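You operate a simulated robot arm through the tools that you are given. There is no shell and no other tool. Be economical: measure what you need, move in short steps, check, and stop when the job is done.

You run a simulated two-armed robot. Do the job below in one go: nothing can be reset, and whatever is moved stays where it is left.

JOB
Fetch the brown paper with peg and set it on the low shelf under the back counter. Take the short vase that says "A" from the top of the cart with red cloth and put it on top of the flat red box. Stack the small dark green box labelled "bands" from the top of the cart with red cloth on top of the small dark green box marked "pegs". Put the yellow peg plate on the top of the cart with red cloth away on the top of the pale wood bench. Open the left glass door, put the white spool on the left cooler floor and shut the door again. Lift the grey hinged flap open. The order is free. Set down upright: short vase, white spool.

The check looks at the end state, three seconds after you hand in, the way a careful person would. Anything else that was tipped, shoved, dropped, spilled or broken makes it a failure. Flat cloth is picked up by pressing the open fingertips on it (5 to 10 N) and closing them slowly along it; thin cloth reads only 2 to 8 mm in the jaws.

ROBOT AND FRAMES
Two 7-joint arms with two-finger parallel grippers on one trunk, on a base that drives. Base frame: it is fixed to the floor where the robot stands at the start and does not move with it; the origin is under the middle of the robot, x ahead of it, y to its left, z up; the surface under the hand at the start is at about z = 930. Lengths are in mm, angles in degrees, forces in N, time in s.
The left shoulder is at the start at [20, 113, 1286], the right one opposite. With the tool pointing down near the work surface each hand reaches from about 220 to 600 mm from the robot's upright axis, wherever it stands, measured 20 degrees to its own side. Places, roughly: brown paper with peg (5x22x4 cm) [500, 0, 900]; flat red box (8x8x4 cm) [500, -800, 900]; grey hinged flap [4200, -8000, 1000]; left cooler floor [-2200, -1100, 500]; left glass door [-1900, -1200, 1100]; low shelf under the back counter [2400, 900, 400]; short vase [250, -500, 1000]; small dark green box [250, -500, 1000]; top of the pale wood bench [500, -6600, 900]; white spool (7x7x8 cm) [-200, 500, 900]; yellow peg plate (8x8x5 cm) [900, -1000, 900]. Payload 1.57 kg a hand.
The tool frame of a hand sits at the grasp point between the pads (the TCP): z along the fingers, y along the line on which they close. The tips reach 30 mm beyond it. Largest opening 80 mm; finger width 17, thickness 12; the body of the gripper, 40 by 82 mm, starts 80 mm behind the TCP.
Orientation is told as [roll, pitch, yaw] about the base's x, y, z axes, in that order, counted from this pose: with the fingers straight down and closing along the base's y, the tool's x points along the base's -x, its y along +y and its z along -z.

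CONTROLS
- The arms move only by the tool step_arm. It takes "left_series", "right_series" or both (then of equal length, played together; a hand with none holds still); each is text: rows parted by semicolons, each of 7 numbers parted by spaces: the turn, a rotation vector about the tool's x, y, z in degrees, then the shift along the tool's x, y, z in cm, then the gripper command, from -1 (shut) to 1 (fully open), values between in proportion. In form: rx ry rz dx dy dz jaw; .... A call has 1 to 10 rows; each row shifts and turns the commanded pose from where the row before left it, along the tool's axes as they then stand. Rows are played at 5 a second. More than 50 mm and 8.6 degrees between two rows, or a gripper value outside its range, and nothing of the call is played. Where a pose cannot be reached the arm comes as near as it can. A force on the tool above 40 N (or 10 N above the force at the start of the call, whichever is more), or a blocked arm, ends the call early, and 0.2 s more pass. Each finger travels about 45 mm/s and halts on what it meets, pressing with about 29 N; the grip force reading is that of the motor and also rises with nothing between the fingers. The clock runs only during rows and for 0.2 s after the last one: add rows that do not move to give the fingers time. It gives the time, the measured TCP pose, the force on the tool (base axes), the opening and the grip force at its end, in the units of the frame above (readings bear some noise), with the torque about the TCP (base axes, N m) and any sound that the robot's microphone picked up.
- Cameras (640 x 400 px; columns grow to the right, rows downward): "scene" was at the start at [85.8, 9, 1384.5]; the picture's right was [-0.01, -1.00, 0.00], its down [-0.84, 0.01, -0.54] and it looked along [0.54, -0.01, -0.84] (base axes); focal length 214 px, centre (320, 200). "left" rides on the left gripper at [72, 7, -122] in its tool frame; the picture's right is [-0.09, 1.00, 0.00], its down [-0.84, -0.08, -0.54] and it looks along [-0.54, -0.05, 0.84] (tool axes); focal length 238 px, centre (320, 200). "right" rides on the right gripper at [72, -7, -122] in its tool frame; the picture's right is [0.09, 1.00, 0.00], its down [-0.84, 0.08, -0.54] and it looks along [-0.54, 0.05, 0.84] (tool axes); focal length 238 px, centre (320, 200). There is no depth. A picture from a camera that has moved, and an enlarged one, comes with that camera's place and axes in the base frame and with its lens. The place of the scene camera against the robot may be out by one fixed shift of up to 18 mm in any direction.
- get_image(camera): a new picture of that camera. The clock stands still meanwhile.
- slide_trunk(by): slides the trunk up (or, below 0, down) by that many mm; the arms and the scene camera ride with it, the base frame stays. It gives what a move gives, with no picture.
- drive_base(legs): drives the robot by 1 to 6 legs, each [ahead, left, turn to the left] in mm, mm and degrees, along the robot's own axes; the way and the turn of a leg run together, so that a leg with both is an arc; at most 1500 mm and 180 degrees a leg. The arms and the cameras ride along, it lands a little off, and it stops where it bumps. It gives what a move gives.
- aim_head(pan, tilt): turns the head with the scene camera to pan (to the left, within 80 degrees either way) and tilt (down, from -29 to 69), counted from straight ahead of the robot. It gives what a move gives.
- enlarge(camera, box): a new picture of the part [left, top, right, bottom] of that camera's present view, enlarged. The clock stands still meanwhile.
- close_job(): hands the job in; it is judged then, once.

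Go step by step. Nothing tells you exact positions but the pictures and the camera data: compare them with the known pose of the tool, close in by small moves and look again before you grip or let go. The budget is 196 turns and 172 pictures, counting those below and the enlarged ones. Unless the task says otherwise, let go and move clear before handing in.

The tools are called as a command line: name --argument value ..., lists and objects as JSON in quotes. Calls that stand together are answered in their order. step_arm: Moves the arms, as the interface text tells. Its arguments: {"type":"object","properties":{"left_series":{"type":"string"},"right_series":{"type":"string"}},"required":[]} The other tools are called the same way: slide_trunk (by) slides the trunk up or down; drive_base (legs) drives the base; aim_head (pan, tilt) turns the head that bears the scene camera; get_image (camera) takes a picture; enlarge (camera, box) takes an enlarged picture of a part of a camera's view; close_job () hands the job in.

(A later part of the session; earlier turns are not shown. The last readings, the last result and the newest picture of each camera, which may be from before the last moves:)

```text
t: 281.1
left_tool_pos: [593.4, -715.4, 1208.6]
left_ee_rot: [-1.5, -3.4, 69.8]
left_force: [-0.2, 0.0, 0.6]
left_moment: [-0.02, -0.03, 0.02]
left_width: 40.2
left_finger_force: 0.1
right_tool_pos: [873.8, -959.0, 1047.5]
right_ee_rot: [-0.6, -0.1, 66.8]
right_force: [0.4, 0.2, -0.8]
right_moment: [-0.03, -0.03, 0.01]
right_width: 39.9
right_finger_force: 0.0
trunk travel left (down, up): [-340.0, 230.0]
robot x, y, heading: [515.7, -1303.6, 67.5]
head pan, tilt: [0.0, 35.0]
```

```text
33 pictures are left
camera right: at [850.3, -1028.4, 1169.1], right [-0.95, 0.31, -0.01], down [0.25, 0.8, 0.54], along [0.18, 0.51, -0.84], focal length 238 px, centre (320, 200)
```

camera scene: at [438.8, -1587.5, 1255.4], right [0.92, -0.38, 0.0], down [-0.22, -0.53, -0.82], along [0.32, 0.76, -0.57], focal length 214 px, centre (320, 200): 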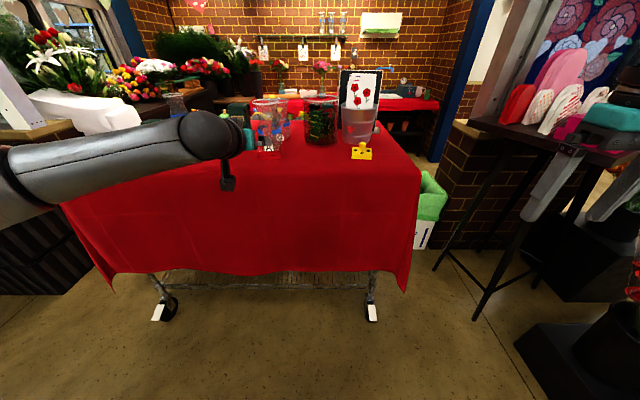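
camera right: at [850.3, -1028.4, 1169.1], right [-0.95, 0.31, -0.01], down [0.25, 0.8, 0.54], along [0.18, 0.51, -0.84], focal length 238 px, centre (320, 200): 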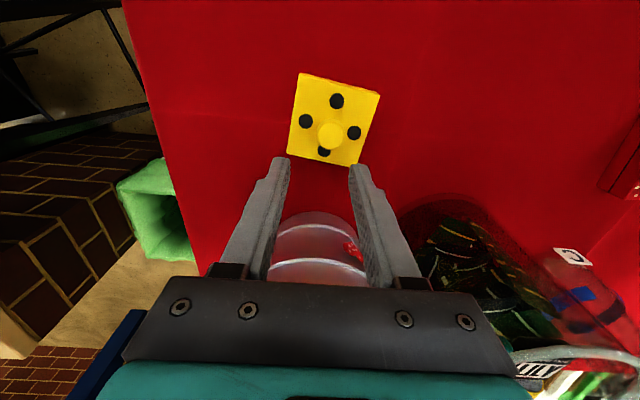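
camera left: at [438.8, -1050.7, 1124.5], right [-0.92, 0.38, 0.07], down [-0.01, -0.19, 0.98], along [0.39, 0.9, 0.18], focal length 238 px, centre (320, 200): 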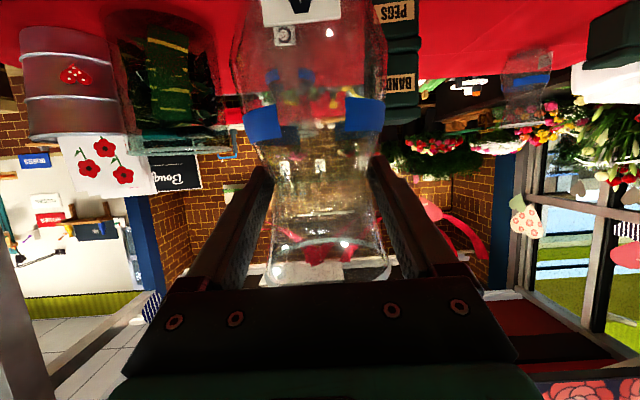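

step_arm --right_series "0 0 0 1.2 0.5 0 0;0 0 0 0 0 3 0;0 0 0 0 0 2 0;0 0 0 0 0 0 0"

get_image --camera "right"

```text
t: 282.1
left_tool_pos: [593.5, -717.0, 1209.3]
left_ee_rot: [-1.5, -3.5, 69.8]
left_force: [0.1, 0.0, 0.1]
left_moment: [-0.03, 0.03, 0.01]
left_width: 39.7
left_finger_force: 0.0
right_tool_pos: [868.1, -971.8, 1000.7]
right_ee_rot: [-0.6, -0.2, 66.6]
right_force: [-0.3, 1.3, -0.1]
right_moment: [-0.03, 0.03, -0.01]
right_width: 39.6
right_finger_force: 0.0
right hand out of reach, approached as far as the arm can: row 3
trunk travel left (down, up): [-340.0, 230.0]
robot x, y, heading: [519.8, -1303.6, 67.4]
head pan, tilt: [0.0, 35.0]
```

```text
32 pictures are left
camera right: at [843.4, -1041.7, 1122.2], right [-0.95, 0.31, -0.01], down [0.25, 0.8, 0.54], along [0.18, 0.52, -0.84], focal length 238 px, centre (320, 200)
```

right: 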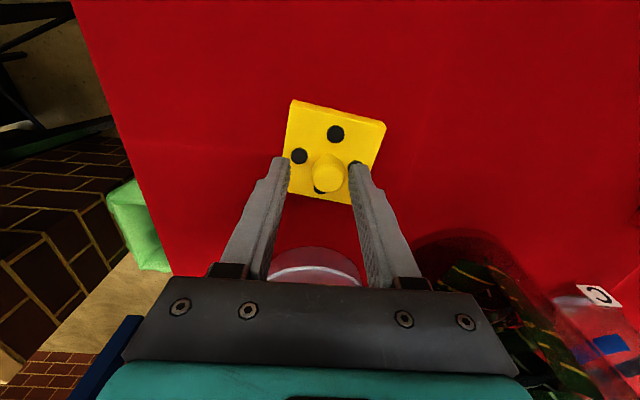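

Knob is nearly centred; nudging 5 mm left and lowering with the trunk.

step_arm --right_series "0 0 0 0 0.55 0 0;0 0 0 0 0 0 0"

slide_trunk --by -20

get_image --camera "right"

```text
t: 282.7
left_tool_pos: [593.4, -715.1, 1209.2]
left_ee_rot: [-1.5, -3.5, 69.8]
left_force: [0.1, -0.3, -0.2]
left_moment: [0.02, 0.01, 0.01]
left_width: 40.1
left_finger_force: 0.0
right_tool_pos: [861.1, -972.0, 1003.1]
right_ee_rot: [-0.6, -0.3, 66.7]
right_force: [-0.1, 0.2, -0.1]
right_moment: [0.03, 0.02, 0.01]
right_width: 40.0
right_finger_force: 0.1
right hand out of reach, approached as far as the arm can: row 1
trunk travel left (down, up): [-340.0, 230.0]
robot x, y, heading: [517.9, -1305.9, 67.9]
head pan, tilt: [0.0, 35.0]
```

```text
t: 283.4
left_tool_pos: [593.0, -716.8, 1188.8]
left_ee_rot: [-1.5, -3.6, 69.9]
left_force: [0.3, -1.0, -0.1]
left_moment: [-0.02, -0.01, -0.03]
left_width: 40.1
left_finger_force: 0.2
right_tool_pos: [861.3, -972.0, 983.7]
right_ee_rot: [-0.6, -0.2, 66.7]
right_force: [0.4, 0.1, -0.3]
right_moment: [-0.01, 0.03, 0.01]
right_width: 39.9
right_finger_force: 0.1
trunk travel left (down, up): [-320.0, 250.0]
robot x, y, heading: [514.2, -1301.5, 67.7]
head pan, tilt: [0.0, 35.0]
```

```text
31 pictures are left
camera right: at [838.5, -1041.9, 1104.3], right [-0.95, 0.31, -0.01], down [0.25, 0.8, 0.54], along [0.18, 0.51, -0.84], focal length 238 px, centre (320, 200)
```

right: 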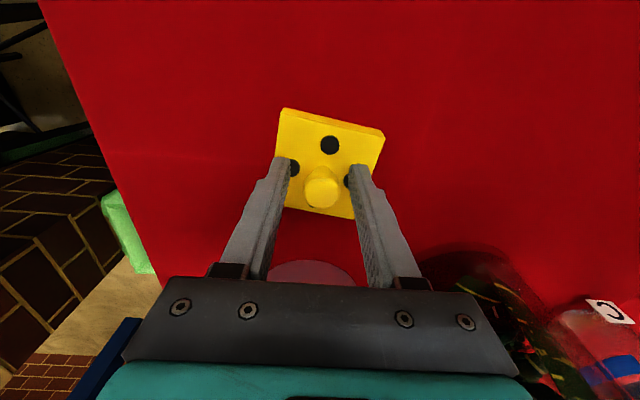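

Needs ~9 mm further ahead; a tiny base move.

drive_base --legs '[[9, 0, 0]]'

slide_trunk --by -5

get_image --camera "right"

```text
t: 284.1
left_tool_pos: [596.9, -707.3, 1188.0]
left_ee_rot: [-1.5, -3.5, 69.8]
left_force: [-0.5, 0.3, -0.1]
left_moment: [0.0, 0.03, 0.01]
left_width: 40.2
left_finger_force: 0.0
right_tool_pos: [864.8, -962.5, 982.8]
right_ee_rot: [-0.6, -0.1, 66.7]
right_force: [-0.3, 1.2, 0.5]
right_moment: [-0.04, 0.01, -0.04]
right_width: 40.0
right_finger_force: 0.0
trunk travel left (down, up): [-320.0, 250.0]
robot x, y, heading: [519.0, -1291.4, 67.7]
head pan, tilt: [0.0, 35.0]
```

```text
t: 284.6
left_tool_pos: [596.6, -706.7, 1184.0]
left_ee_rot: [-1.5, -3.5, 70.0]
left_force: [0.1, -0.2, 0.5]
left_moment: [-0.02, 0.03, -0.01]
left_width: 40.2
left_finger_force: 0.1
right_tool_pos: [864.9, -962.9, 978.1]
right_ee_rot: [-0.7, -0.2, 66.7]
right_force: [-1.2, -0.3, 1.4]
right_moment: [0.01, 0.05, -0.02]
right_width: 40.2
right_finger_force: 0.1
trunk travel left (down, up): [-315.0, 255.0]
robot x, y, heading: [520.0, -1293.9, 67.4]
head pan, tilt: [0.0, 35.0]
```

```text
30 pictures are left
camera right: at [842.0, -1033.5, 1099.5], right [-0.95, 0.31, -0.01], down [0.25, 0.8, 0.54], along [0.18, 0.52, -0.84], focal length 238 px, centre (320, 200)
```

right: 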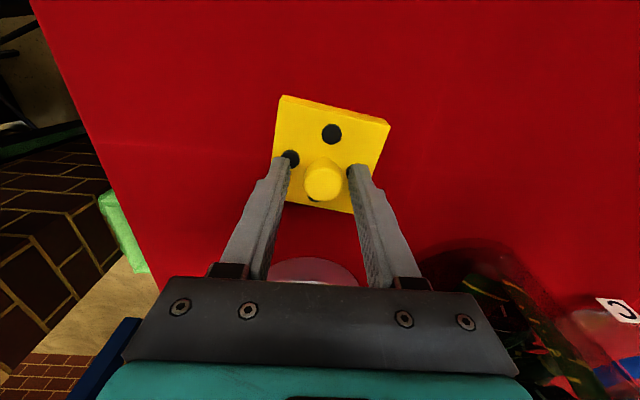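

Centred. Closing on the knob and lifting with the trunk.

step_arm --right_series "0 0 0 0 0 0 -0.3;0 0 0 0 0 0 -0.8;0 0 0 0 0 0 -1;0 0 0 0 0 0 -1"

slide_trunk --by 185

get_image --camera "right"

```text
t: 285.6
left_tool_pos: [597.7, -708.3, 1183.0]
left_ee_rot: [-1.5, -3.4, 69.8]
left_force: [-0.5, 0.1, -0.9]
left_moment: [-0.01, -0.01, 0.01]
left_width: 39.8
left_finger_force: 0.1
right_tool_pos: [866.0, -964.0, 978.5]
right_ee_rot: [-0.6, -0.2, 66.7]
right_force: [0.9, -0.1, 1.6]
right_moment: [0.06, 0.03, 0.02]
right_width: 22.7
right_finger_force: 28.8
trunk travel left (down, up): [-315.0, 255.0]
robot x, y, heading: [519.6, -1292.5, 67.4]
head pan, tilt: [0.0, 35.0]
```

```text
t: 287.7
left_tool_pos: [597.9, -708.3, 1369.0]
left_ee_rot: [-1.5, -3.5, 69.7]
left_force: [-0.8, 0.4, 0.4]
left_moment: [0.01, -0.01, 0.02]
left_width: 40.1
left_finger_force: 0.2
right_tool_pos: [865.8, -963.3, 1162.5]
right_ee_rot: [-0.6, -0.3, 66.8]
right_force: [-0.3, 0.0, -1.5]
right_moment: [-0.01, 0.05, 0.01]
right_width: 22.4
right_finger_force: 28.9
trunk travel left (down, up): [-500.0, 70.0]
robot x, y, heading: [515.8, -1293.5, 67.4]
head pan, tilt: [0.0, 35.0]
```

```text
29 pictures are left
camera right: at [842.1, -1033.3, 1284.2], right [-0.95, 0.31, -0.01], down [0.25, 0.8, 0.54], along [0.18, 0.51, -0.84], focal length 238 px, centre (320, 200)
```

right: 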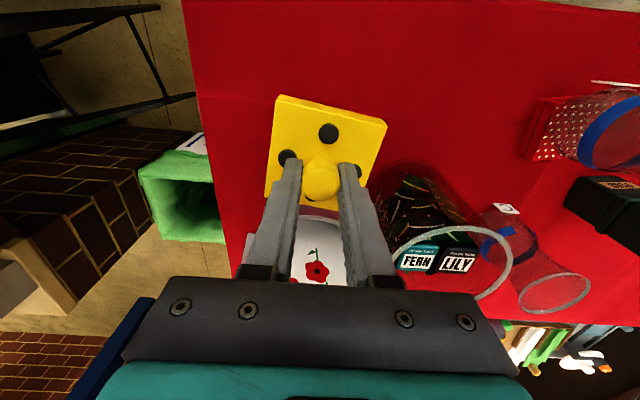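

Plate is held. Backing off, turning toward the pale wood bench and looking.

drive_base --legs '[[-450, 0, 0], [0, 0, -157]]'

aim_head --pan 0 --tilt 15

get_image --camera "scene"

```text
t: 296.8
left_tool_pos: [527.4, -2284.0, 1369.1]
left_ee_rot: [-1.4, -3.5, -84.8]
left_force: [-0.2, -1.1, -0.5]
left_moment: [0.01, -0.02, 0.01]
left_width: 40.1
left_finger_force: 0.1
right_tool_pos: [174.4, -2167.9, 1162.6]
right_ee_rot: [-0.7, -0.2, -87.8]
right_force: [-1.0, 0.1, 0.0]
right_moment: [-0.02, 0.01, -0.04]
right_width: 22.5
right_finger_force: 28.9
trunk travel left (down, up): [-500.0, 70.0]
robot x, y, heading: [342.2, -1720.1, -86.8]
head pan, tilt: [0.0, 35.0]
```

```text
t: 297.6
left_tool_pos: [527.6, -2284.2, 1368.7]
left_ee_rot: [-1.6, -3.6, -84.7]
left_force: [-0.2, 0.4, 0.6]
left_moment: [-0.01, -0.01, 0.04]
left_width: 40.0
left_finger_force: 0.1
right_tool_pos: [174.2, -2169.2, 1162.4]
right_ee_rot: [-0.6, -0.2, -87.8]
right_force: [-0.3, 0.3, -1.4]
right_moment: [0.0, -0.01, 0.03]
right_width: 22.5
right_finger_force: 28.9
trunk travel left (down, up): [-500.0, 70.0]
robot x, y, heading: [344.8, -1720.1, -86.9]
head pan, tilt: [0.0, 15.0]
```

```text
28 pictures are left
camera scene: at [356.3, -1813.5, 1608.2], right [-1.0, -0.05, 0.0], down [-0.01, 0.26, -0.97], along [0.05, -0.96, -0.26], focal length 214 px, centre (320, 200)
```

scene: 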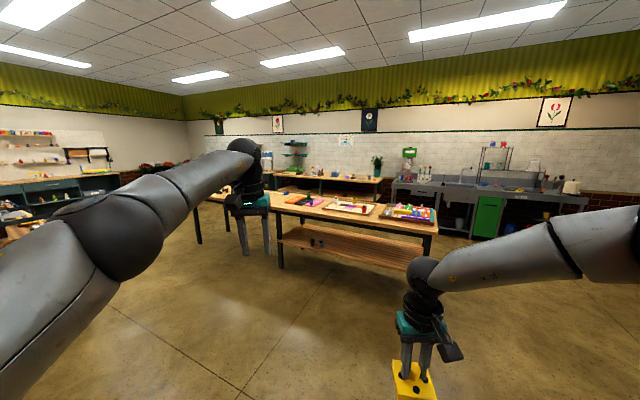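

enlarge --camera "scene" --box '[180, 130, 460, 290]'

enlarge --camera "scene" --box '[0, 110, 200, 240]'

```text
2.29 times, centred on (320, 210) of scene
camera zoom: at [356.3, -1813.5, 1608.2], right [-1.0, -0.05, 0.0], down [-0.01, 0.26, -0.97], along [0.05, -0.96, -0.26], focal length 490 px, centre (320, 177)
```

zoom: 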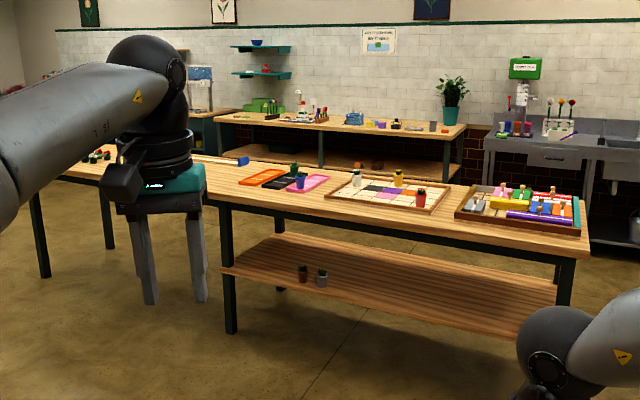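

```text
3.08 times, centred on (100, 175) of scene
camera zoom: at [356.3, -1813.5, 1608.2], right [-1.0, -0.05, 0.0], down [-0.01, 0.26, -0.97], along [0.05, -0.96, -0.26], focal length 660 px, centre (997, 277)
```

zoom: 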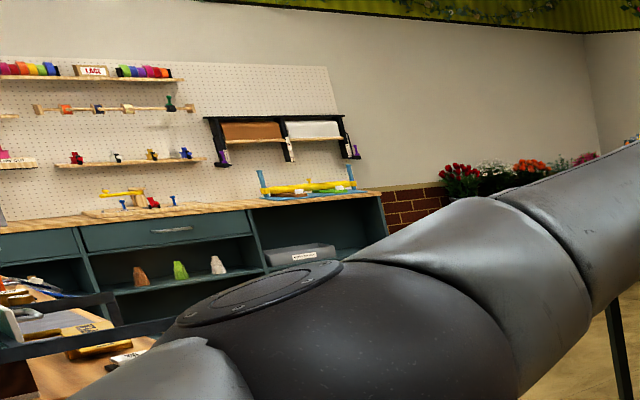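

The pale wood bench is the one against the far wall, beyond a long front table; the room is skewed -23°. I'll drive round the front table's right end.

drive_base --legs '[[0, 0, -26], [930, -640, 0], [927, 0, 0], [1339, 63, 0]]'

get_image --camera "scene"

```text
t: 315.6
left_tool_pos: [-1414.2, -5083.8, 1368.5]
left_ee_rot: [-1.6, -3.5, -107.8]
left_force: [-0.9, -0.3, 0.0]
left_moment: [0.03, -0.02, 0.02]
left_width: 40.0
left_finger_force: 0.1
right_tool_pos: [-1693.2, -4840.0, 1162.1]
right_ee_rot: [-0.5, -0.1, -110.9]
right_force: [1.2, 0.2, -1.0]
right_moment: [0.01, 0.04, 0.02]
right_width: 22.5
right_finger_force: 29.2
trunk travel left (down, up): [-500.0, 70.0]
robot x, y, heading: [-1357.9, -4494.1, -110.5]
head pan, tilt: [0.0, 15.0]
```

```text
25 pictures are left
camera scene: at [-1390.6, -4582.0, 1608.3], right [-0.94, 0.34, 0.0], down [0.09, 0.24, -0.97], along [-0.33, -0.91, -0.26], focal length 214 px, centre (320, 200)
```

scene: 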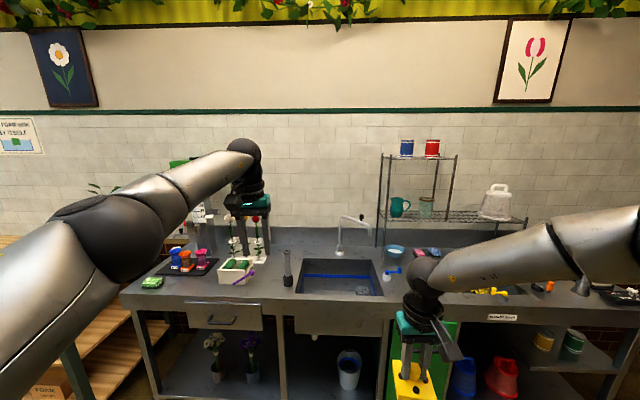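

aim_head --pan 55 --tilt 15

get_image --camera "scene"

```text
t: 316.8
left_tool_pos: [-1414.3, -5083.0, 1367.9]
left_ee_rot: [-1.5, -3.6, -107.8]
left_force: [0.0, -0.6, -0.1]
left_moment: [0.03, -0.01, 0.01]
left_width: 39.8
left_finger_force: 0.1
right_tool_pos: [-1693.7, -4839.4, 1163.1]
right_ee_rot: [-0.6, -0.2, -110.9]
right_force: [0.9, 0.3, -0.8]
right_moment: [0.0, -0.02, 0.02]
right_width: 22.5
right_finger_force: 29.0
trunk travel left (down, up): [-500.0, 70.0]
robot x, y, heading: [-1363.2, -4490.5, -110.0]
head pan, tilt: [55.0, 15.0]
```

```text
24 pictures are left
camera scene: at [-1305.1, -4570.8, 1608.3], right [-0.82, -0.57, 0.0], down [-0.15, 0.21, -0.97], along [0.55, -0.79, -0.26], focal length 214 px, centre (320, 200)
```

scene: 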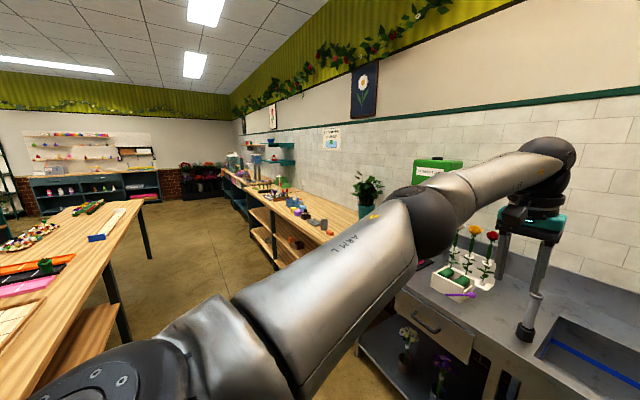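

The aisle between the front table and the bench is free. Driving left along it.

drive_base --legs '[[0, 0, -3], [60, 790, 0], [60, 788, 0], [90, 0, 0]]'

aim_head --pan -10 --tilt 38

get_image --camera "scene"

```text
t: 326.1
left_tool_pos: [-80.0, -5912.2, 1367.7]
left_ee_rot: [-1.6, -3.5, -111.3]
left_force: [0.1, 0.5, -0.1]
left_moment: [-0.01, 0.01, 0.0]
left_width: 40.1
left_finger_force: 0.1
right_tool_pos: [-342.1, -5650.7, 1162.7]
right_ee_rot: [-0.6, -0.3, -114.3]
right_force: [-0.5, 0.7, -1.7]
right_moment: [-0.01, -0.04, -0.01]
right_width: 22.6
right_finger_force: 28.6
trunk travel left (down, up): [-500.0, 70.0]
robot x, y, heading: [10.8, -5327.0, -113.6]
head pan, tilt: [55.0, 15.0]
```

```text
t: 327.5
left_tool_pos: [-79.0, -5910.5, 1368.9]
left_ee_rot: [-1.5, -3.4, -111.2]
left_force: [0.0, 0.1, 0.9]
left_moment: [0.02, 0.01, 0.01]
left_width: 40.0
left_finger_force: 0.0
right_tool_pos: [-343.5, -5650.3, 1163.5]
right_ee_rot: [-0.7, -0.2, -114.5]
right_force: [-0.2, 0.1, -0.1]
right_moment: [-0.02, -0.03, 0.03]
right_width: 22.6
right_finger_force: 29.0
trunk travel left (down, up): [-500.0, 70.0]
robot x, y, heading: [9.2, -5326.9, -113.4]
head pan, tilt: [-10.0, 38.0]
```

```text
23 pictures are left
camera scene: at [-35.7, -5397.2, 1571.7], right [-0.83, 0.55, 0.0], down [0.34, 0.51, -0.79], along [-0.44, -0.66, -0.62], focal length 214 px, centre (320, 200)
```

scene: 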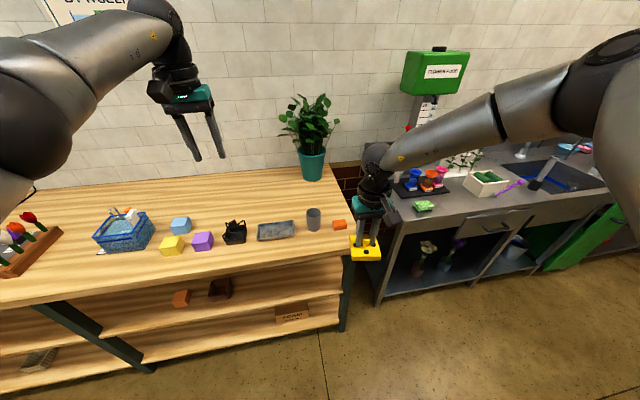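

There is a free spot on the bench behind the tray, left of the plant. Driving closer and moving the plate there.

drive_base --legs '[[390, 0, 0.4]]'

step_arm --right_series "0 0 0 -1.2 4.2 0 -1;0 0 0 -1.2 4.2 0 -1;0 0 0 -1.2 4.2 0 -1;0 0 0 -1.2 4.2 0 -1;0 0 0 -1.2 3.5 0 -1;0 0 0 0 0 3 -1;0 0 0 0 0 0 -1"

get_image --camera "scene"

get_image --camera "right"

```text
t: 329.9
left_tool_pos: [-239.5, -6271.9, 1369.2]
left_ee_rot: [-1.5, -3.5, -111.4]
left_force: [0.0, -1.0, -0.4]
left_moment: [0.01, -0.01, 0.01]
left_width: 40.0
left_finger_force: 0.0
right_tool_pos: [-500.9, -6010.0, 1163.4]
right_ee_rot: [-0.6, -0.1, -114.5]
right_force: [0.5, -0.9, -1.1]
right_moment: [0.0, 0.03, 0.02]
right_width: 22.6
right_finger_force: 28.9
trunk travel left (down, up): [-500.0, 70.0]
robot x, y, heading: [-148.7, -5686.8, -113.8]
head pan, tilt: [-10.0, 38.0]
```

```text
t: 331.5
left_tool_pos: [-238.6, -6271.1, 1368.7]
left_ee_rot: [-1.5, -3.4, -111.4]
left_force: [-0.9, 0.4, 0.3]
left_moment: [0.03, 0.01, -0.03]
left_width: 40.1
left_finger_force: 0.0
right_tool_pos: [-418.6, -6002.9, 1208.7]
right_ee_rot: [-0.6, -0.3, -114.5]
right_force: [0.6, 0.5, -0.3]
right_moment: [0.01, -0.01, 0.01]
right_width: 22.5
right_finger_force: 29.4
right hand out of reach, approached as far as the arm can: row 1, 2, 3, 4, 5, 6
trunk travel left (down, up): [-500.0, 70.0]
robot x, y, heading: [-149.6, -5682.1, -113.6]
head pan, tilt: [-10.0, 38.0]
```

```text
22 pictures are left
camera scene: at [-193.3, -5757.0, 1571.7], right [-0.83, 0.56, 0.0], down [0.34, 0.51, -0.79], along [-0.44, -0.66, -0.62], focal length 214 px, centre (320, 200)
```

scene: 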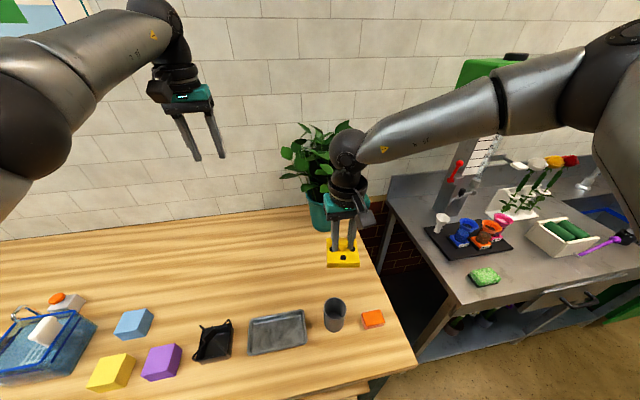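

```text
21 pictures are left
camera right: at [-392.4, -5935.7, 1329.3], right [0.94, -0.33, -0.01], down [-0.27, -0.79, 0.54], along [-0.19, -0.51, -0.84], focal length 238 px, centre (320, 200)
```

right: 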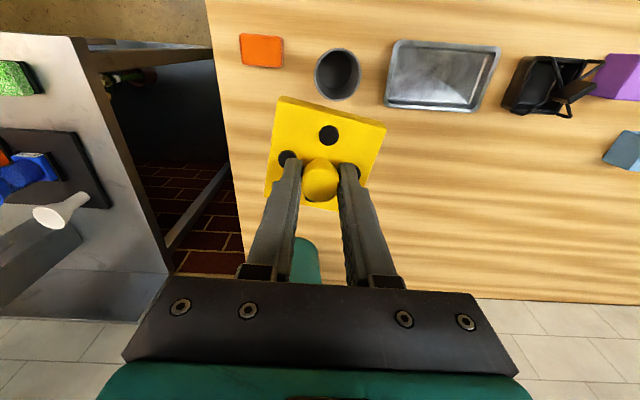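

The pot is close to the plate's shadow; I need ~100 mm further in. Trying arm moves straight ahead.

step_arm --right_series "0 0 0 -3.3 0 0 -1;0 0 0 -3.3 0 0 -1;0 0 0 -3.3 0 0 -1;0 0 0 0 0 0 -1"

```text
t: 332.5
left_tool_pos: [-237.9, -6271.5, 1370.0]
left_ee_rot: [-1.6, -3.5, -111.5]
left_force: [-0.3, 0.3, -0.1]
left_moment: [0.0, -0.01, -0.02]
left_width: 40.1
left_finger_force: 0.0
right_tool_pos: [-479.0, -6040.9, 1230.0]
right_ee_rot: [-0.5, -0.3, -114.5]
right_force: [-0.1, -0.4, 0.5]
right_moment: [0.0, 0.0, -0.01]
right_width: 22.4
right_finger_force: 29.6
right hand out of reach, approached as far as the arm can: row 1, 2, 3
trunk travel left (down, up): [-500.0, 70.0]
robot x, y, heading: [-148.3, -5684.2, -113.8]
head pan, tilt: [-10.0, 38.0]
```

I can set it straight down from here with 20 mm more ahead. Small drive, then lower with the trunk and check.

drive_base --legs '[[20, 0, 0]]'

slide_trunk --by -215

get_image --camera "right"

```text
t: 333.3
left_tool_pos: [-246.7, -6288.8, 1369.2]
left_ee_rot: [-1.5, -3.7, -111.3]
left_force: [0.1, 0.4, -0.3]
left_moment: [0.01, -0.02, 0.01]
left_width: 40.0
left_finger_force: 0.0
right_tool_pos: [-487.4, -6059.2, 1230.1]
right_ee_rot: [-0.5, -0.3, -114.4]
right_force: [-0.3, 0.9, -1.4]
right_moment: [0.02, -0.03, -0.01]
right_width: 22.6
right_finger_force: 29.4
trunk travel left (down, up): [-500.0, 70.0]
robot x, y, heading: [-159.0, -5704.6, -113.4]
head pan, tilt: [-10.0, 38.0]
```

```text
t: 335.6
left_tool_pos: [-246.2, -6289.1, 1154.1]
left_ee_rot: [-1.4, -3.6, -111.4]
left_force: [0.5, -1.2, 0.0]
left_moment: [-0.04, -0.03, 0.03]
left_width: 39.9
left_finger_force: 0.1
right_tool_pos: [-487.5, -6057.8, 1015.3]
right_ee_rot: [-0.5, -0.2, -114.5]
right_force: [0.1, 0.3, -0.3]
right_moment: [0.03, -0.05, -0.04]
right_width: 22.4
right_finger_force: 28.9
trunk travel left (down, up): [-285.0, 285.0]
robot x, y, heading: [-156.1, -5705.1, -113.5]
head pan, tilt: [-10.0, 38.0]
```

```text
20 pictures are left
camera right: at [-462.3, -5991.5, 1136.3], right [0.94, -0.33, -0.01], down [-0.27, -0.79, 0.55], along [-0.19, -0.51, -0.84], focal length 238 px, centre (320, 200)
```

right: 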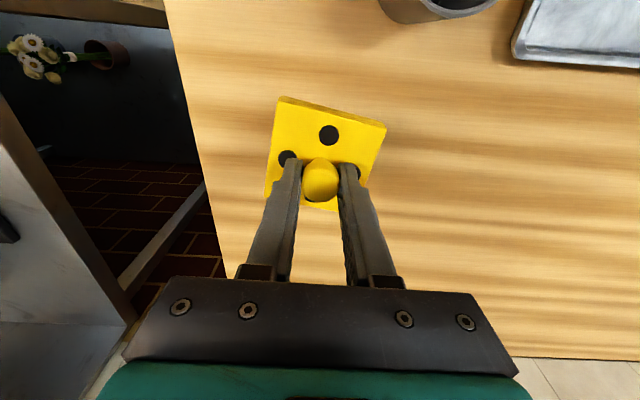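

Plate is over clear wood. Lowering further; the last millimetres with the arm.

slide_trunk --by -40

step_arm --right_series "0 0 0 0 0 0.5 -1;0 0 0 0 0 0.5 -1;0 0 0 0 0 0.5 -1;0 0 0 0 0 0 -1"

```text
t: 336.4
left_tool_pos: [-246.1, -6288.1, 1114.3]
left_ee_rot: [-1.4, -3.7, -111.4]
left_force: [-0.3, 0.7, -0.8]
left_moment: [-0.06, 0.0, -0.01]
left_width: 39.9
left_finger_force: 0.1
right_tool_pos: [-488.1, -6059.3, 974.9]
right_ee_rot: [-0.5, -0.2, -114.5]
right_force: [-1.1, -0.3, -0.4]
right_moment: [0.01, 0.02, 0.02]
right_width: 22.7
right_finger_force: 29.1
trunk travel left (down, up): [-245.0, 325.0]
robot x, y, heading: [-158.8, -5705.3, -113.5]
head pan, tilt: [-10.0, 38.0]
```

```text
t: 337.4
left_tool_pos: [-246.2, -6288.5, 1114.9]
left_ee_rot: [-1.5, -3.6, -111.4]
left_force: [0.1, -0.3, 0.5]
left_moment: [0.03, -0.01, 0.01]
left_width: 40.1
left_finger_force: 0.1
right_tool_pos: [-489.8, -6054.8, 960.4]
right_ee_rot: [-0.3, -0.5, -114.4]
right_force: [-0.7, 0.8, -0.6]
right_moment: [-0.04, -0.01, 0.02]
right_width: 22.4
right_finger_force: 28.9
right hand out of reach, approached as far as the arm can: row 2
trunk travel left (down, up): [-245.0, 325.0]
robot x, y, heading: [-155.6, -5706.8, -113.7]
head pan, tilt: [-10.0, 38.0]
```

slide_trunk --by -8

slide_trunk --by -5

slide_trunk --by -5

```text
t: 338.0
left_tool_pos: [-245.8, -6289.3, 1106.5]
left_ee_rot: [-1.5, -3.6, -111.4]
left_force: [0.2, -0.7, 0.1]
left_moment: [-0.01, -0.01, 0.03]
left_width: 40.2
left_finger_force: 0.0
right_tool_pos: [-488.9, -6055.5, 953.5]
right_ee_rot: [-0.3, -0.3, -114.4]
right_force: [0.1, 0.1, -1.2]
right_moment: [0.03, 0.01, 0.01]
right_width: 22.2
right_finger_force: 28.8
trunk travel left (down, up): [-237.0, 333.0]
robot x, y, heading: [-157.3, -5706.8, -113.8]
head pan, tilt: [-10.0, 38.0]
```

```text
t: 338.6
left_tool_pos: [-245.3, -6287.3, 1101.1]
left_ee_rot: [-1.6, -3.6, -111.5]
left_force: [0.2, -0.7, 0.2]
left_moment: [0.01, 0.03, 0.03]
left_width: 39.8
left_finger_force: 0.1
right_tool_pos: [-489.2, -6054.8, 950.0]
right_ee_rot: [-0.3, -0.5, -114.4]
right_force: [-1.4, 1.1, 5.0]
right_moment: [0.12, -0.18, 0.09]
right_width: 22.6
right_finger_force: 29.3
trunk travel left (down, up): [-232.0, 338.0]
robot x, y, heading: [-155.2, -5702.0, -113.5]
head pan, tilt: [-10.0, 38.0]
```

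```text
t: 339.1
left_tool_pos: [-246.3, -6287.6, 1097.5]
left_ee_rot: [-1.4, -3.8, -111.3]
left_force: [-0.7, 0.8, 0.1]
left_moment: [-0.01, 0.02, -0.01]
left_width: 39.7
left_finger_force: 0.0
right_tool_pos: [-489.5, -6054.5, 948.2]
right_ee_rot: [-0.4, -1.0, -114.6]
right_force: [-6.2, 3.6, 32.4]
right_moment: [0.13, -0.06, 0.02]
right_width: 22.6
right_finger_force: 29.3
trunk travel left (down, up): [-227.0, 343.0]
robot x, y, heading: [-155.8, -5702.7, -113.6]
head pan, tilt: [-10.0, 38.0]
```

Plate is on the bench. Easing, opening, and lifting away.

slide_trunk --by 5

step_arm --right_series "0 0 0 0 0 0 -0.2;0 0 0 0 0 0 0.2;0 0 0 0 0 0 0.4;0 0 0 0 0 0 0.4"

slide_trunk --by 222

get_image --camera "right"

```text
t: 339.6
left_tool_pos: [-245.8, -6288.0, 1100.6]
left_ee_rot: [-1.5, -3.6, -111.4]
left_force: [1.7, -0.4, 0.0]
left_moment: [0.0, 0.01, 0.01]
left_width: 40.4
left_finger_force: 0.0
right_tool_pos: [-489.6, -6054.1, 948.0]
right_ee_rot: [-0.3, -0.5, -114.6]
right_force: [-3.8, -2.4, 9.0]
right_moment: [-0.6, 0.07, -0.15]
right_width: 22.9
right_finger_force: 29.1
trunk travel left (down, up): [-232.0, 338.0]
robot x, y, heading: [-155.6, -5705.5, -113.6]
head pan, tilt: [-10.0, 38.0]
```

```text
t: 340.6
left_tool_pos: [-245.9, -6288.1, 1101.6]
left_ee_rot: [-1.5, -3.6, -111.4]
left_force: [0.3, 0.4, -0.3]
left_moment: [0.01, 0.01, -0.01]
left_width: 40.0
left_finger_force: 0.1
right_tool_pos: [-488.8, -6054.3, 947.7]
right_ee_rot: [-0.2, -0.3, -114.5]
right_force: [-0.3, 1.5, 3.5]
right_moment: [0.0, -0.07, 0.03]
right_width: 54.7
right_finger_force: 0.1
trunk travel left (down, up): [-232.0, 338.0]
robot x, y, heading: [-154.7, -5703.3, -113.5]
head pan, tilt: [-10.0, 38.0]
```

```text
t: 343.0
left_tool_pos: [-246.7, -6288.3, 1323.3]
left_ee_rot: [-1.5, -3.6, -111.4]
left_force: [-0.2, 0.3, -0.1]
left_moment: [0.01, 0.0, 0.01]
left_width: 40.1
left_finger_force: 0.0
right_tool_pos: [-489.4, -6054.2, 1171.8]
right_ee_rot: [-0.4, -0.4, -114.5]
right_force: [-0.2, 0.1, 0.2]
right_moment: [0.0, 0.02, -0.03]
right_width: 55.9
right_finger_force: 0.0
trunk travel left (down, up): [-454.0, 116.0]
robot x, y, heading: [-155.0, -5704.9, -113.4]
head pan, tilt: [-10.0, 38.0]
```

```text
19 pictures are left
camera right: at [-464.0, -5986.9, 1291.5], right [0.94, -0.33, -0.01], down [-0.27, -0.79, 0.55], along [-0.19, -0.52, -0.84], focal length 238 px, centre (320, 200)
```

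right: 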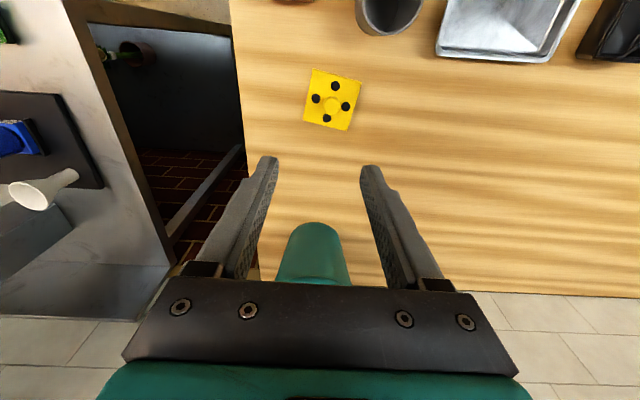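

The plate is on the bench. Now the flap near (4200,-8000): backing into the aisle and driving left along it.

drive_base --legs '[[-380, 0, 0.4], [0, 1400, 0], [0, 1300, 0]]'

aim_head --pan 35 --tilt 20

get_image --camera "scene"

```text
t: 358.2
left_tool_pos: [2414.8, -6995.7, 1324.1]
left_ee_rot: [-1.5, -3.6, -110.0]
left_force: [-0.7, -0.5, 0.5]
left_moment: [0.01, 0.03, -0.01]
left_width: 40.0
left_finger_force: 0.0
right_tool_pos: [2166.2, -6767.8, 1170.2]
right_ee_rot: [-0.4, -0.4, -113.2]
right_force: [0.5, -0.3, 0.5]
right_moment: [0.0, 0.03, -0.02]
right_width: 56.1
right_finger_force: 0.2
trunk travel left (down, up): [-454.0, 116.0]
robot x, y, heading: [2489.5, -6408.3, -112.4]
head pan, tilt: [-10.0, 38.0]
```

```text
t: 359.3
left_tool_pos: [2415.7, -6995.1, 1323.3]
left_ee_rot: [-1.5, -3.6, -110.0]
left_force: [0.5, -0.1, 1.0]
left_moment: [0.02, -0.05, -0.01]
left_width: 40.0
left_finger_force: 0.0
right_tool_pos: [2166.5, -6767.0, 1170.3]
right_ee_rot: [-0.4, -0.4, -113.1]
right_force: [0.1, 0.2, -0.3]
right_moment: [0.01, -0.02, 0.0]
right_width: 55.9
right_finger_force: 0.1
trunk travel left (down, up): [-454.0, 116.0]
robot x, y, heading: [2492.6, -6405.3, -112.2]
head pan, tilt: [35.0, 20.0]
```

```text
18 pictures are left
camera scene: at [2514.2, -6499.1, 1554.1], right [-0.98, -0.22, 0.0], down [-0.07, 0.33, -0.94], along [0.21, -0.92, -0.34], focal length 214 px, centre (320, 200)
```

scene: 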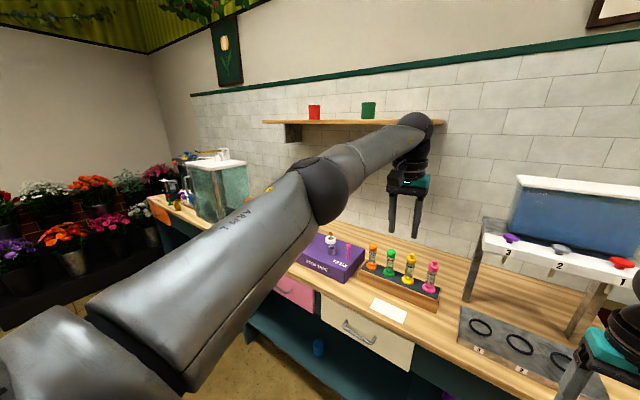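

enlarge --camera "scene" --box '[130, 130, 270, 240]'

```text
3.64 times, centred on (200, 185) of scene
camera zoom: at [2514.2, -6499.1, 1554.1], right [-0.98, -0.22, 0.0], down [-0.07, 0.33, -0.94], along [0.21, -0.92, -0.34], focal length 780 px, centre (756, 254)
```

zoom: 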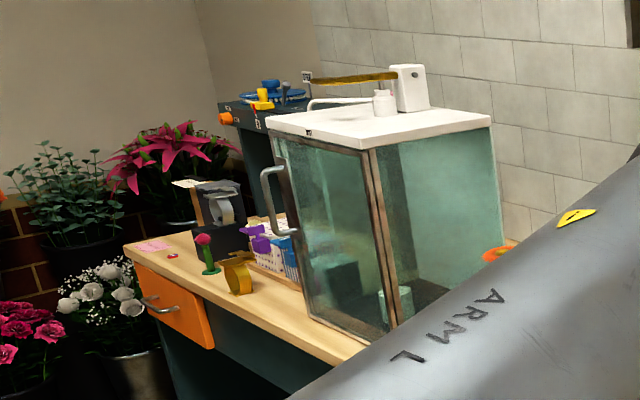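

A few stations further left. Driving on to face it.

drive_base --legs '[[0, 1250, -0.8]]'

aim_head --pan 22 --tilt 30

get_image --camera "scene"

```text
t: 365.6
left_tool_pos: [3542.4, -7484.8, 1323.7]
left_ee_rot: [-1.5, -3.6, -111.8]
left_force: [0.0, -0.2, 0.0]
left_moment: [0.0, 0.02, -0.01]
left_width: 40.2
left_finger_force: 0.2
right_tool_pos: [3301.2, -7249.1, 1170.6]
right_ee_rot: [-0.3, -0.4, -115.0]
right_force: [-0.4, -0.2, 0.8]
right_moment: [-0.02, -0.01, 0.02]
right_width: 56.0
right_finger_force: 0.0
trunk travel left (down, up): [-454.0, 116.0]
robot x, y, heading: [3637.5, -6902.3, -114.2]
head pan, tilt: [35.0, 20.0]
```

```text
t: 366.3
left_tool_pos: [3541.4, -7485.4, 1324.7]
left_ee_rot: [-1.5, -3.6, -111.9]
left_force: [0.5, -1.0, -0.1]
left_moment: [0.03, -0.03, 0.06]
left_width: 40.1
left_finger_force: 0.1
right_tool_pos: [3300.0, -7248.4, 1171.6]
right_ee_rot: [-0.2, -0.4, -115.1]
right_force: [-0.3, 0.2, 0.2]
right_moment: [0.01, 0.0, -0.01]
right_width: 56.1
right_finger_force: 0.0
trunk travel left (down, up): [-454.0, 116.0]
robot x, y, heading: [3634.1, -6901.4, -114.2]
head pan, tilt: [22.0, 30.0]
```

```text
16 pictures are left
camera scene: at [3635.9, -6990.8, 1538.1], right [-1.0, 0.04, 0.0], down [0.02, 0.5, -0.87], along [-0.03, -0.87, -0.5], focal length 214 px, centre (320, 200)
```

scene: 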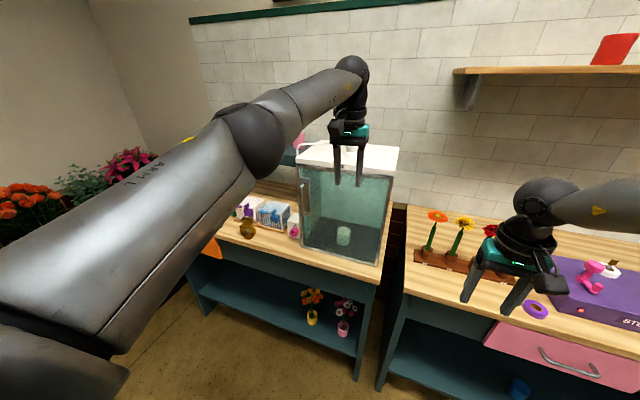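

The flap is hidden behind my left arm; moving further left.

drive_base --legs '[[-50, 560, 1]]'

aim_head --pan -5 --tilt 35

get_image --camera "scene"

```text
t: 369.6
left_tool_pos: [4094.9, -7671.9, 1323.4]
left_ee_rot: [-1.5, -3.6, -111.1]
left_force: [-0.5, -0.7, 0.3]
left_moment: [0.01, 0.01, 0.02]
left_width: 40.0
left_finger_force: 0.0
right_tool_pos: [3848.4, -7438.4, 1171.2]
right_ee_rot: [-0.4, -0.4, -114.1]
right_force: [0.4, 0.0, -0.2]
right_moment: [0.01, 0.0, 0.02]
right_width: 56.2
right_finger_force: 0.0
trunk travel left (down, up): [-454.0, 116.0]
robot x, y, heading: [4180.3, -7084.5, -113.4]
head pan, tilt: [22.0, 30.0]
```

```text
t: 370.5
left_tool_pos: [4094.1, -7672.2, 1323.4]
left_ee_rot: [-1.5, -3.6, -111.1]
left_force: [0.7, 0.7, -0.1]
left_moment: [0.0, 0.0, 0.03]
left_width: 40.1
left_finger_force: 0.1
right_tool_pos: [3849.3, -7439.7, 1170.0]
right_ee_rot: [-0.4, -0.3, -114.2]
right_force: [-0.9, -0.2, -0.1]
right_moment: [-0.02, 0.02, 0.0]
right_width: 56.1
right_finger_force: 0.0
trunk travel left (down, up): [-454.0, 116.0]
robot x, y, heading: [4181.2, -7085.0, -113.4]
head pan, tilt: [-5.0, 35.0]
```

```text
15 pictures are left
camera scene: at [4140.9, -7162.8, 1530.3], right [-0.88, 0.47, 0.0], down [0.27, 0.5, -0.82], along [-0.39, -0.72, -0.57], focal length 214 px, centre (320, 200)
```

scene: 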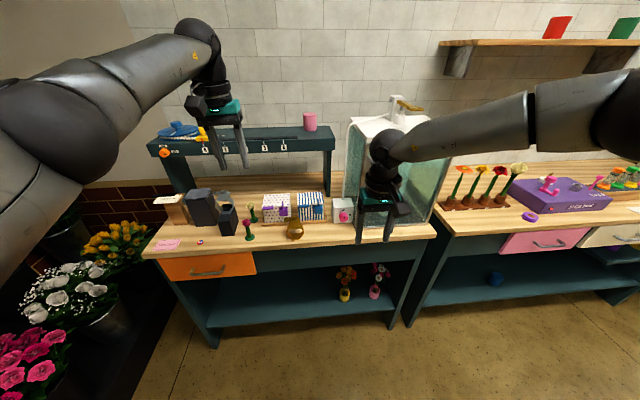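

enlarge --camera "scene" --box '[140, 170, 290, 280]'

```text
3.64 times, centred on (215, 225) of scene
camera zoom: at [4140.9, -7162.8, 1530.3], right [-0.88, 0.47, 0.0], down [0.27, 0.5, -0.82], along [-0.39, -0.72, -0.57], focal length 780 px, centre (702, 109)
```

zoom: 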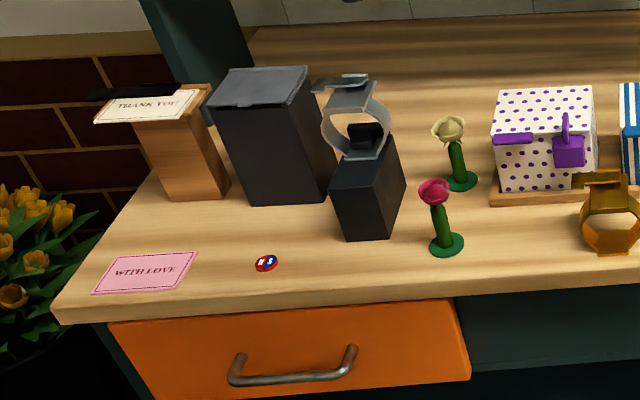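

enlarge --camera "scene" --box '[180, 180, 250, 240]'

```text
6.67 times, centred on (215, 210) of scene
camera zoom: at [4140.9, -7162.8, 1530.3], right [-0.88, 0.47, 0.0], down [0.27, 0.5, -0.82], along [-0.39, -0.72, -0.57], focal length 1430 px, centre (1020, 133)
```

zoom: 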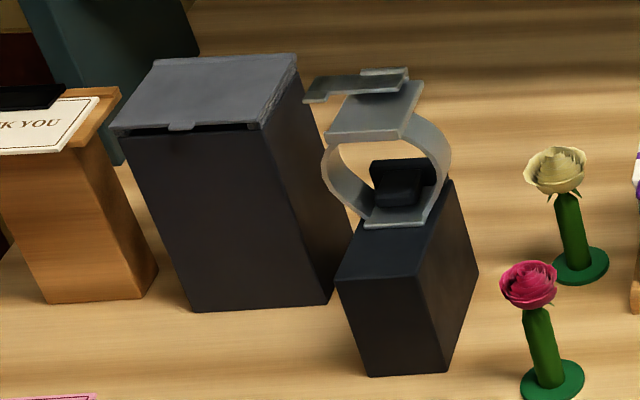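

The grey flap is the lid of the grey box (front lip at about (4243,-8010,1043), hinge at the back). I'll position in front of it, pitch the left hand forward with closed fingers and lower the trunk.

drive_base --legs '[[0, 234, 0.4]]'

step_arm --left_series "0 -8.5 0 0 0 0 -1;0 -8.5 0 0 0 0 -1;0 -8.5 0 0 0 0 -1;0 -8.5 0 0 0 0 -1;0 -8.5 0 0 0 0 -1;0 -8.5 0 0 0 0 -1;0 -8.5 0 0 0 0 -1;0 -8.5 0 0 0 0 -1;0 -8.5 0 0 0 0 -1"

slide_trunk --by -270

get_image --camera "left"

```text
t: 372.3
left_tool_pos: [4312.0, -7762.6, 1323.1]
left_ee_rot: [-1.5, -3.6, -110.6]
left_force: [0.3, 1.2, 0.5]
left_moment: [0.03, 0.01, -0.04]
left_width: 40.1
left_finger_force: 0.0
right_tool_pos: [4066.9, -7532.9, 1171.5]
right_ee_rot: [-0.4, -0.3, -113.8]
right_force: [0.2, -0.2, -0.8]
right_moment: [0.04, 0.01, 0.0]
right_width: 55.9
right_finger_force: 0.1
trunk travel left (down, up): [-454.0, 116.0]
robot x, y, heading: [4392.0, -7177.0, -112.7]
head pan, tilt: [-5.0, 35.0]
```

```text
t: 374.3
left_tool_pos: [4311.7, -7762.9, 1324.0]
left_ee_rot: [-4.8, -71.7, -106.2]
left_force: [-0.2, -0.1, -0.1]
left_moment: [-0.01, 0.02, 0.01]
left_width: 0.1
left_finger_force: 21.4
left hand out of reach, approached as far as the arm can: row 9
right_tool_pos: [4066.6, -7532.5, 1169.6]
right_ee_rot: [-0.3, -0.4, -113.6]
right_force: [-0.8, -0.5, -0.9]
right_moment: [0.0, 0.01, 0.04]
right_width: 56.0
right_finger_force: 0.1
trunk travel left (down, up): [-454.0, 116.0]
robot x, y, heading: [4396.5, -7175.1, -112.9]
head pan, tilt: [-5.0, 35.0]
```

```text
t: 377.0
left_tool_pos: [4312.8, -7763.9, 1053.8]
left_ee_rot: [-4.6, -71.5, -106.3]
left_force: [0.2, -0.2, -0.1]
left_moment: [-0.01, -0.02, 0.0]
left_width: 0.0
left_finger_force: 21.6
right_tool_pos: [4065.8, -7533.8, 901.5]
right_ee_rot: [-0.3, -0.3, -113.6]
right_force: [-0.2, -1.4, -0.5]
right_moment: [0.01, -0.02, -0.04]
right_width: 56.0
right_finger_force: 0.1
trunk travel left (down, up): [-184.0, 386.0]
robot x, y, heading: [4392.1, -7174.9, -112.8]
head pan, tilt: [-5.0, 35.0]
```

```text
12 pictures are left
camera left: at [4366.8, -7637.4, 1023.2], right [0.92, -0.38, 0.06], down [0.04, 0.25, 0.97], along [-0.38, -0.89, 0.25], focal length 238 px, centre (320, 200)
```

left: 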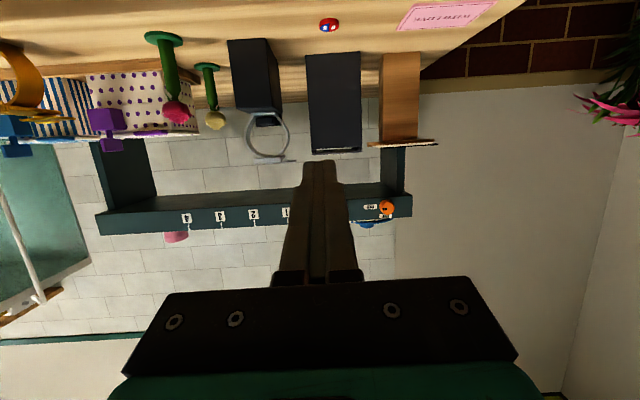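

Everything lines up: lip at (4241,-8010,1043). Driving 130 mm closer, then approaching with the fingertips just below the lid line.

drive_base --legs '[[130, 0, 0]]'

slide_trunk --by -20

step_arm --left_series "0 0 0 -1.1 0.85 3.3 -1;0 0 0 -1.1 0.85 3.3 -1;0 0 0 0 0 0 -1"

get_image --camera "left"

```text
t: 378.3
left_tool_pos: [4263.9, -7881.8, 1053.5]
left_ee_rot: [-4.6, -71.5, -106.4]
left_force: [0.4, -0.6, -0.2]
left_moment: [-0.01, 0.02, 0.01]
left_width: 0.1
left_finger_force: 21.1
right_tool_pos: [4016.5, -7651.5, 900.9]
right_ee_rot: [-0.3, -0.4, -113.7]
right_force: [-0.3, 0.0, -0.3]
right_moment: [0.0, 0.02, 0.02]
right_width: 56.1
right_finger_force: 0.0
trunk travel left (down, up): [-184.0, 386.0]
robot x, y, heading: [4343.8, -7295.4, -112.8]
head pan, tilt: [-5.0, 35.0]
```

```text
t: 379.0
left_tool_pos: [4263.3, -7881.1, 1032.8]
left_ee_rot: [-4.6, -71.4, -106.4]
left_force: [0.0, 0.3, 0.6]
left_moment: [0.03, 0.03, -0.01]
left_width: 0.0
left_finger_force: 21.5
right_tool_pos: [4014.6, -7649.5, 880.0]
right_ee_rot: [-0.3, -0.5, -113.7]
right_force: [0.2, 0.4, -0.5]
right_moment: [-0.07, -0.01, -0.01]
right_width: 55.8
right_finger_force: 0.1
trunk travel left (down, up): [-164.0, 406.0]
robot x, y, heading: [4344.5, -7291.8, -112.9]
head pan, tilt: [-5.0, 35.0]
```

```text
t: 379.8
left_tool_pos: [4253.4, -7952.5, 1032.5]
left_ee_rot: [-4.5, -71.5, -106.5]
left_force: [-0.5, -1.4, -0.1]
left_moment: [0.0, 0.0, 0.03]
left_width: 0.0
left_finger_force: 21.4
right_tool_pos: [4015.7, -7651.3, 880.5]
right_ee_rot: [-0.3, -0.4, -113.7]
right_force: [-0.1, 0.4, -0.7]
right_moment: [0.03, 0.0, 0.02]
right_width: 55.8
right_finger_force: 0.0
trunk travel left (down, up): [-164.0, 406.0]
robot x, y, heading: [4341.6, -7295.4, -113.0]
head pan, tilt: [-5.0, 35.0]
```

```text
11 pictures are left
camera left: at [4307.5, -7827.1, 1002.5], right [0.92, -0.38, 0.06], down [0.04, 0.25, 0.97], along [-0.38, -0.89, 0.25], focal length 238 px, centre (320, 200)
```

left: 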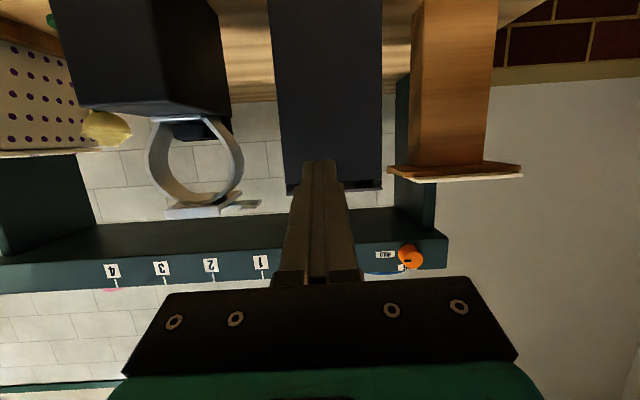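

Tip is ~30 mm short of the face, just under the lid. Advancing 26 mm, then lifting gently.

step_arm --left_series "0 0 0 -0.4 0 1.2 -1;0 0 0 -0.4 0 1.25 -1;0 0 0 0 0 0 -1"

enlarge --camera "left" --box '[250, 110, 410, 220]'

```text
t: 380.6
left_tool_pos: [4244.2, -7975.8, 1033.4]
left_ee_rot: [-4.7, -71.5, -106.3]
left_force: [-0.8, -0.7, -0.1]
left_moment: [-0.01, 0.01, -0.03]
left_width: 0.0
left_finger_force: 21.5
right_tool_pos: [4015.4, -7648.7, 880.2]
right_ee_rot: [-0.4, -0.4, -113.6]
right_force: [0.6, -0.4, -0.5]
right_moment: [-0.02, -0.01, 0.0]
right_width: 55.8
right_finger_force: 0.1
trunk travel left (down, up): [-164.0, 406.0]
robot x, y, heading: [4344.9, -7291.2, -113.1]
head pan, tilt: [-5.0, 35.0]
```

```text
3.64 times, centred on (330, 165) of left
camera zoom: at [4298.6, -7850.7, 1003.2], right [0.92, -0.38, 0.06], down [0.04, 0.25, 0.97], along [-0.38, -0.89, 0.25], focal length 867 px, centre (284, 327)
```

zoom: 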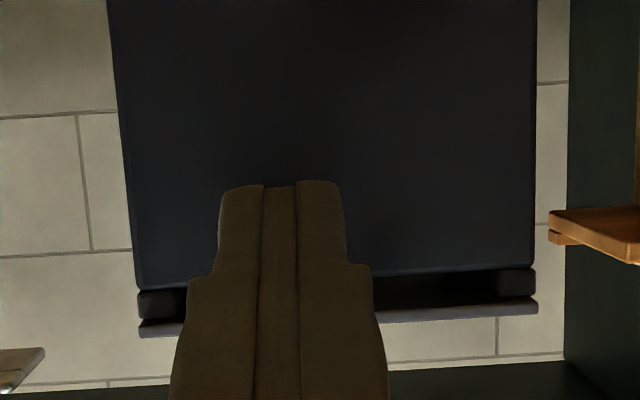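

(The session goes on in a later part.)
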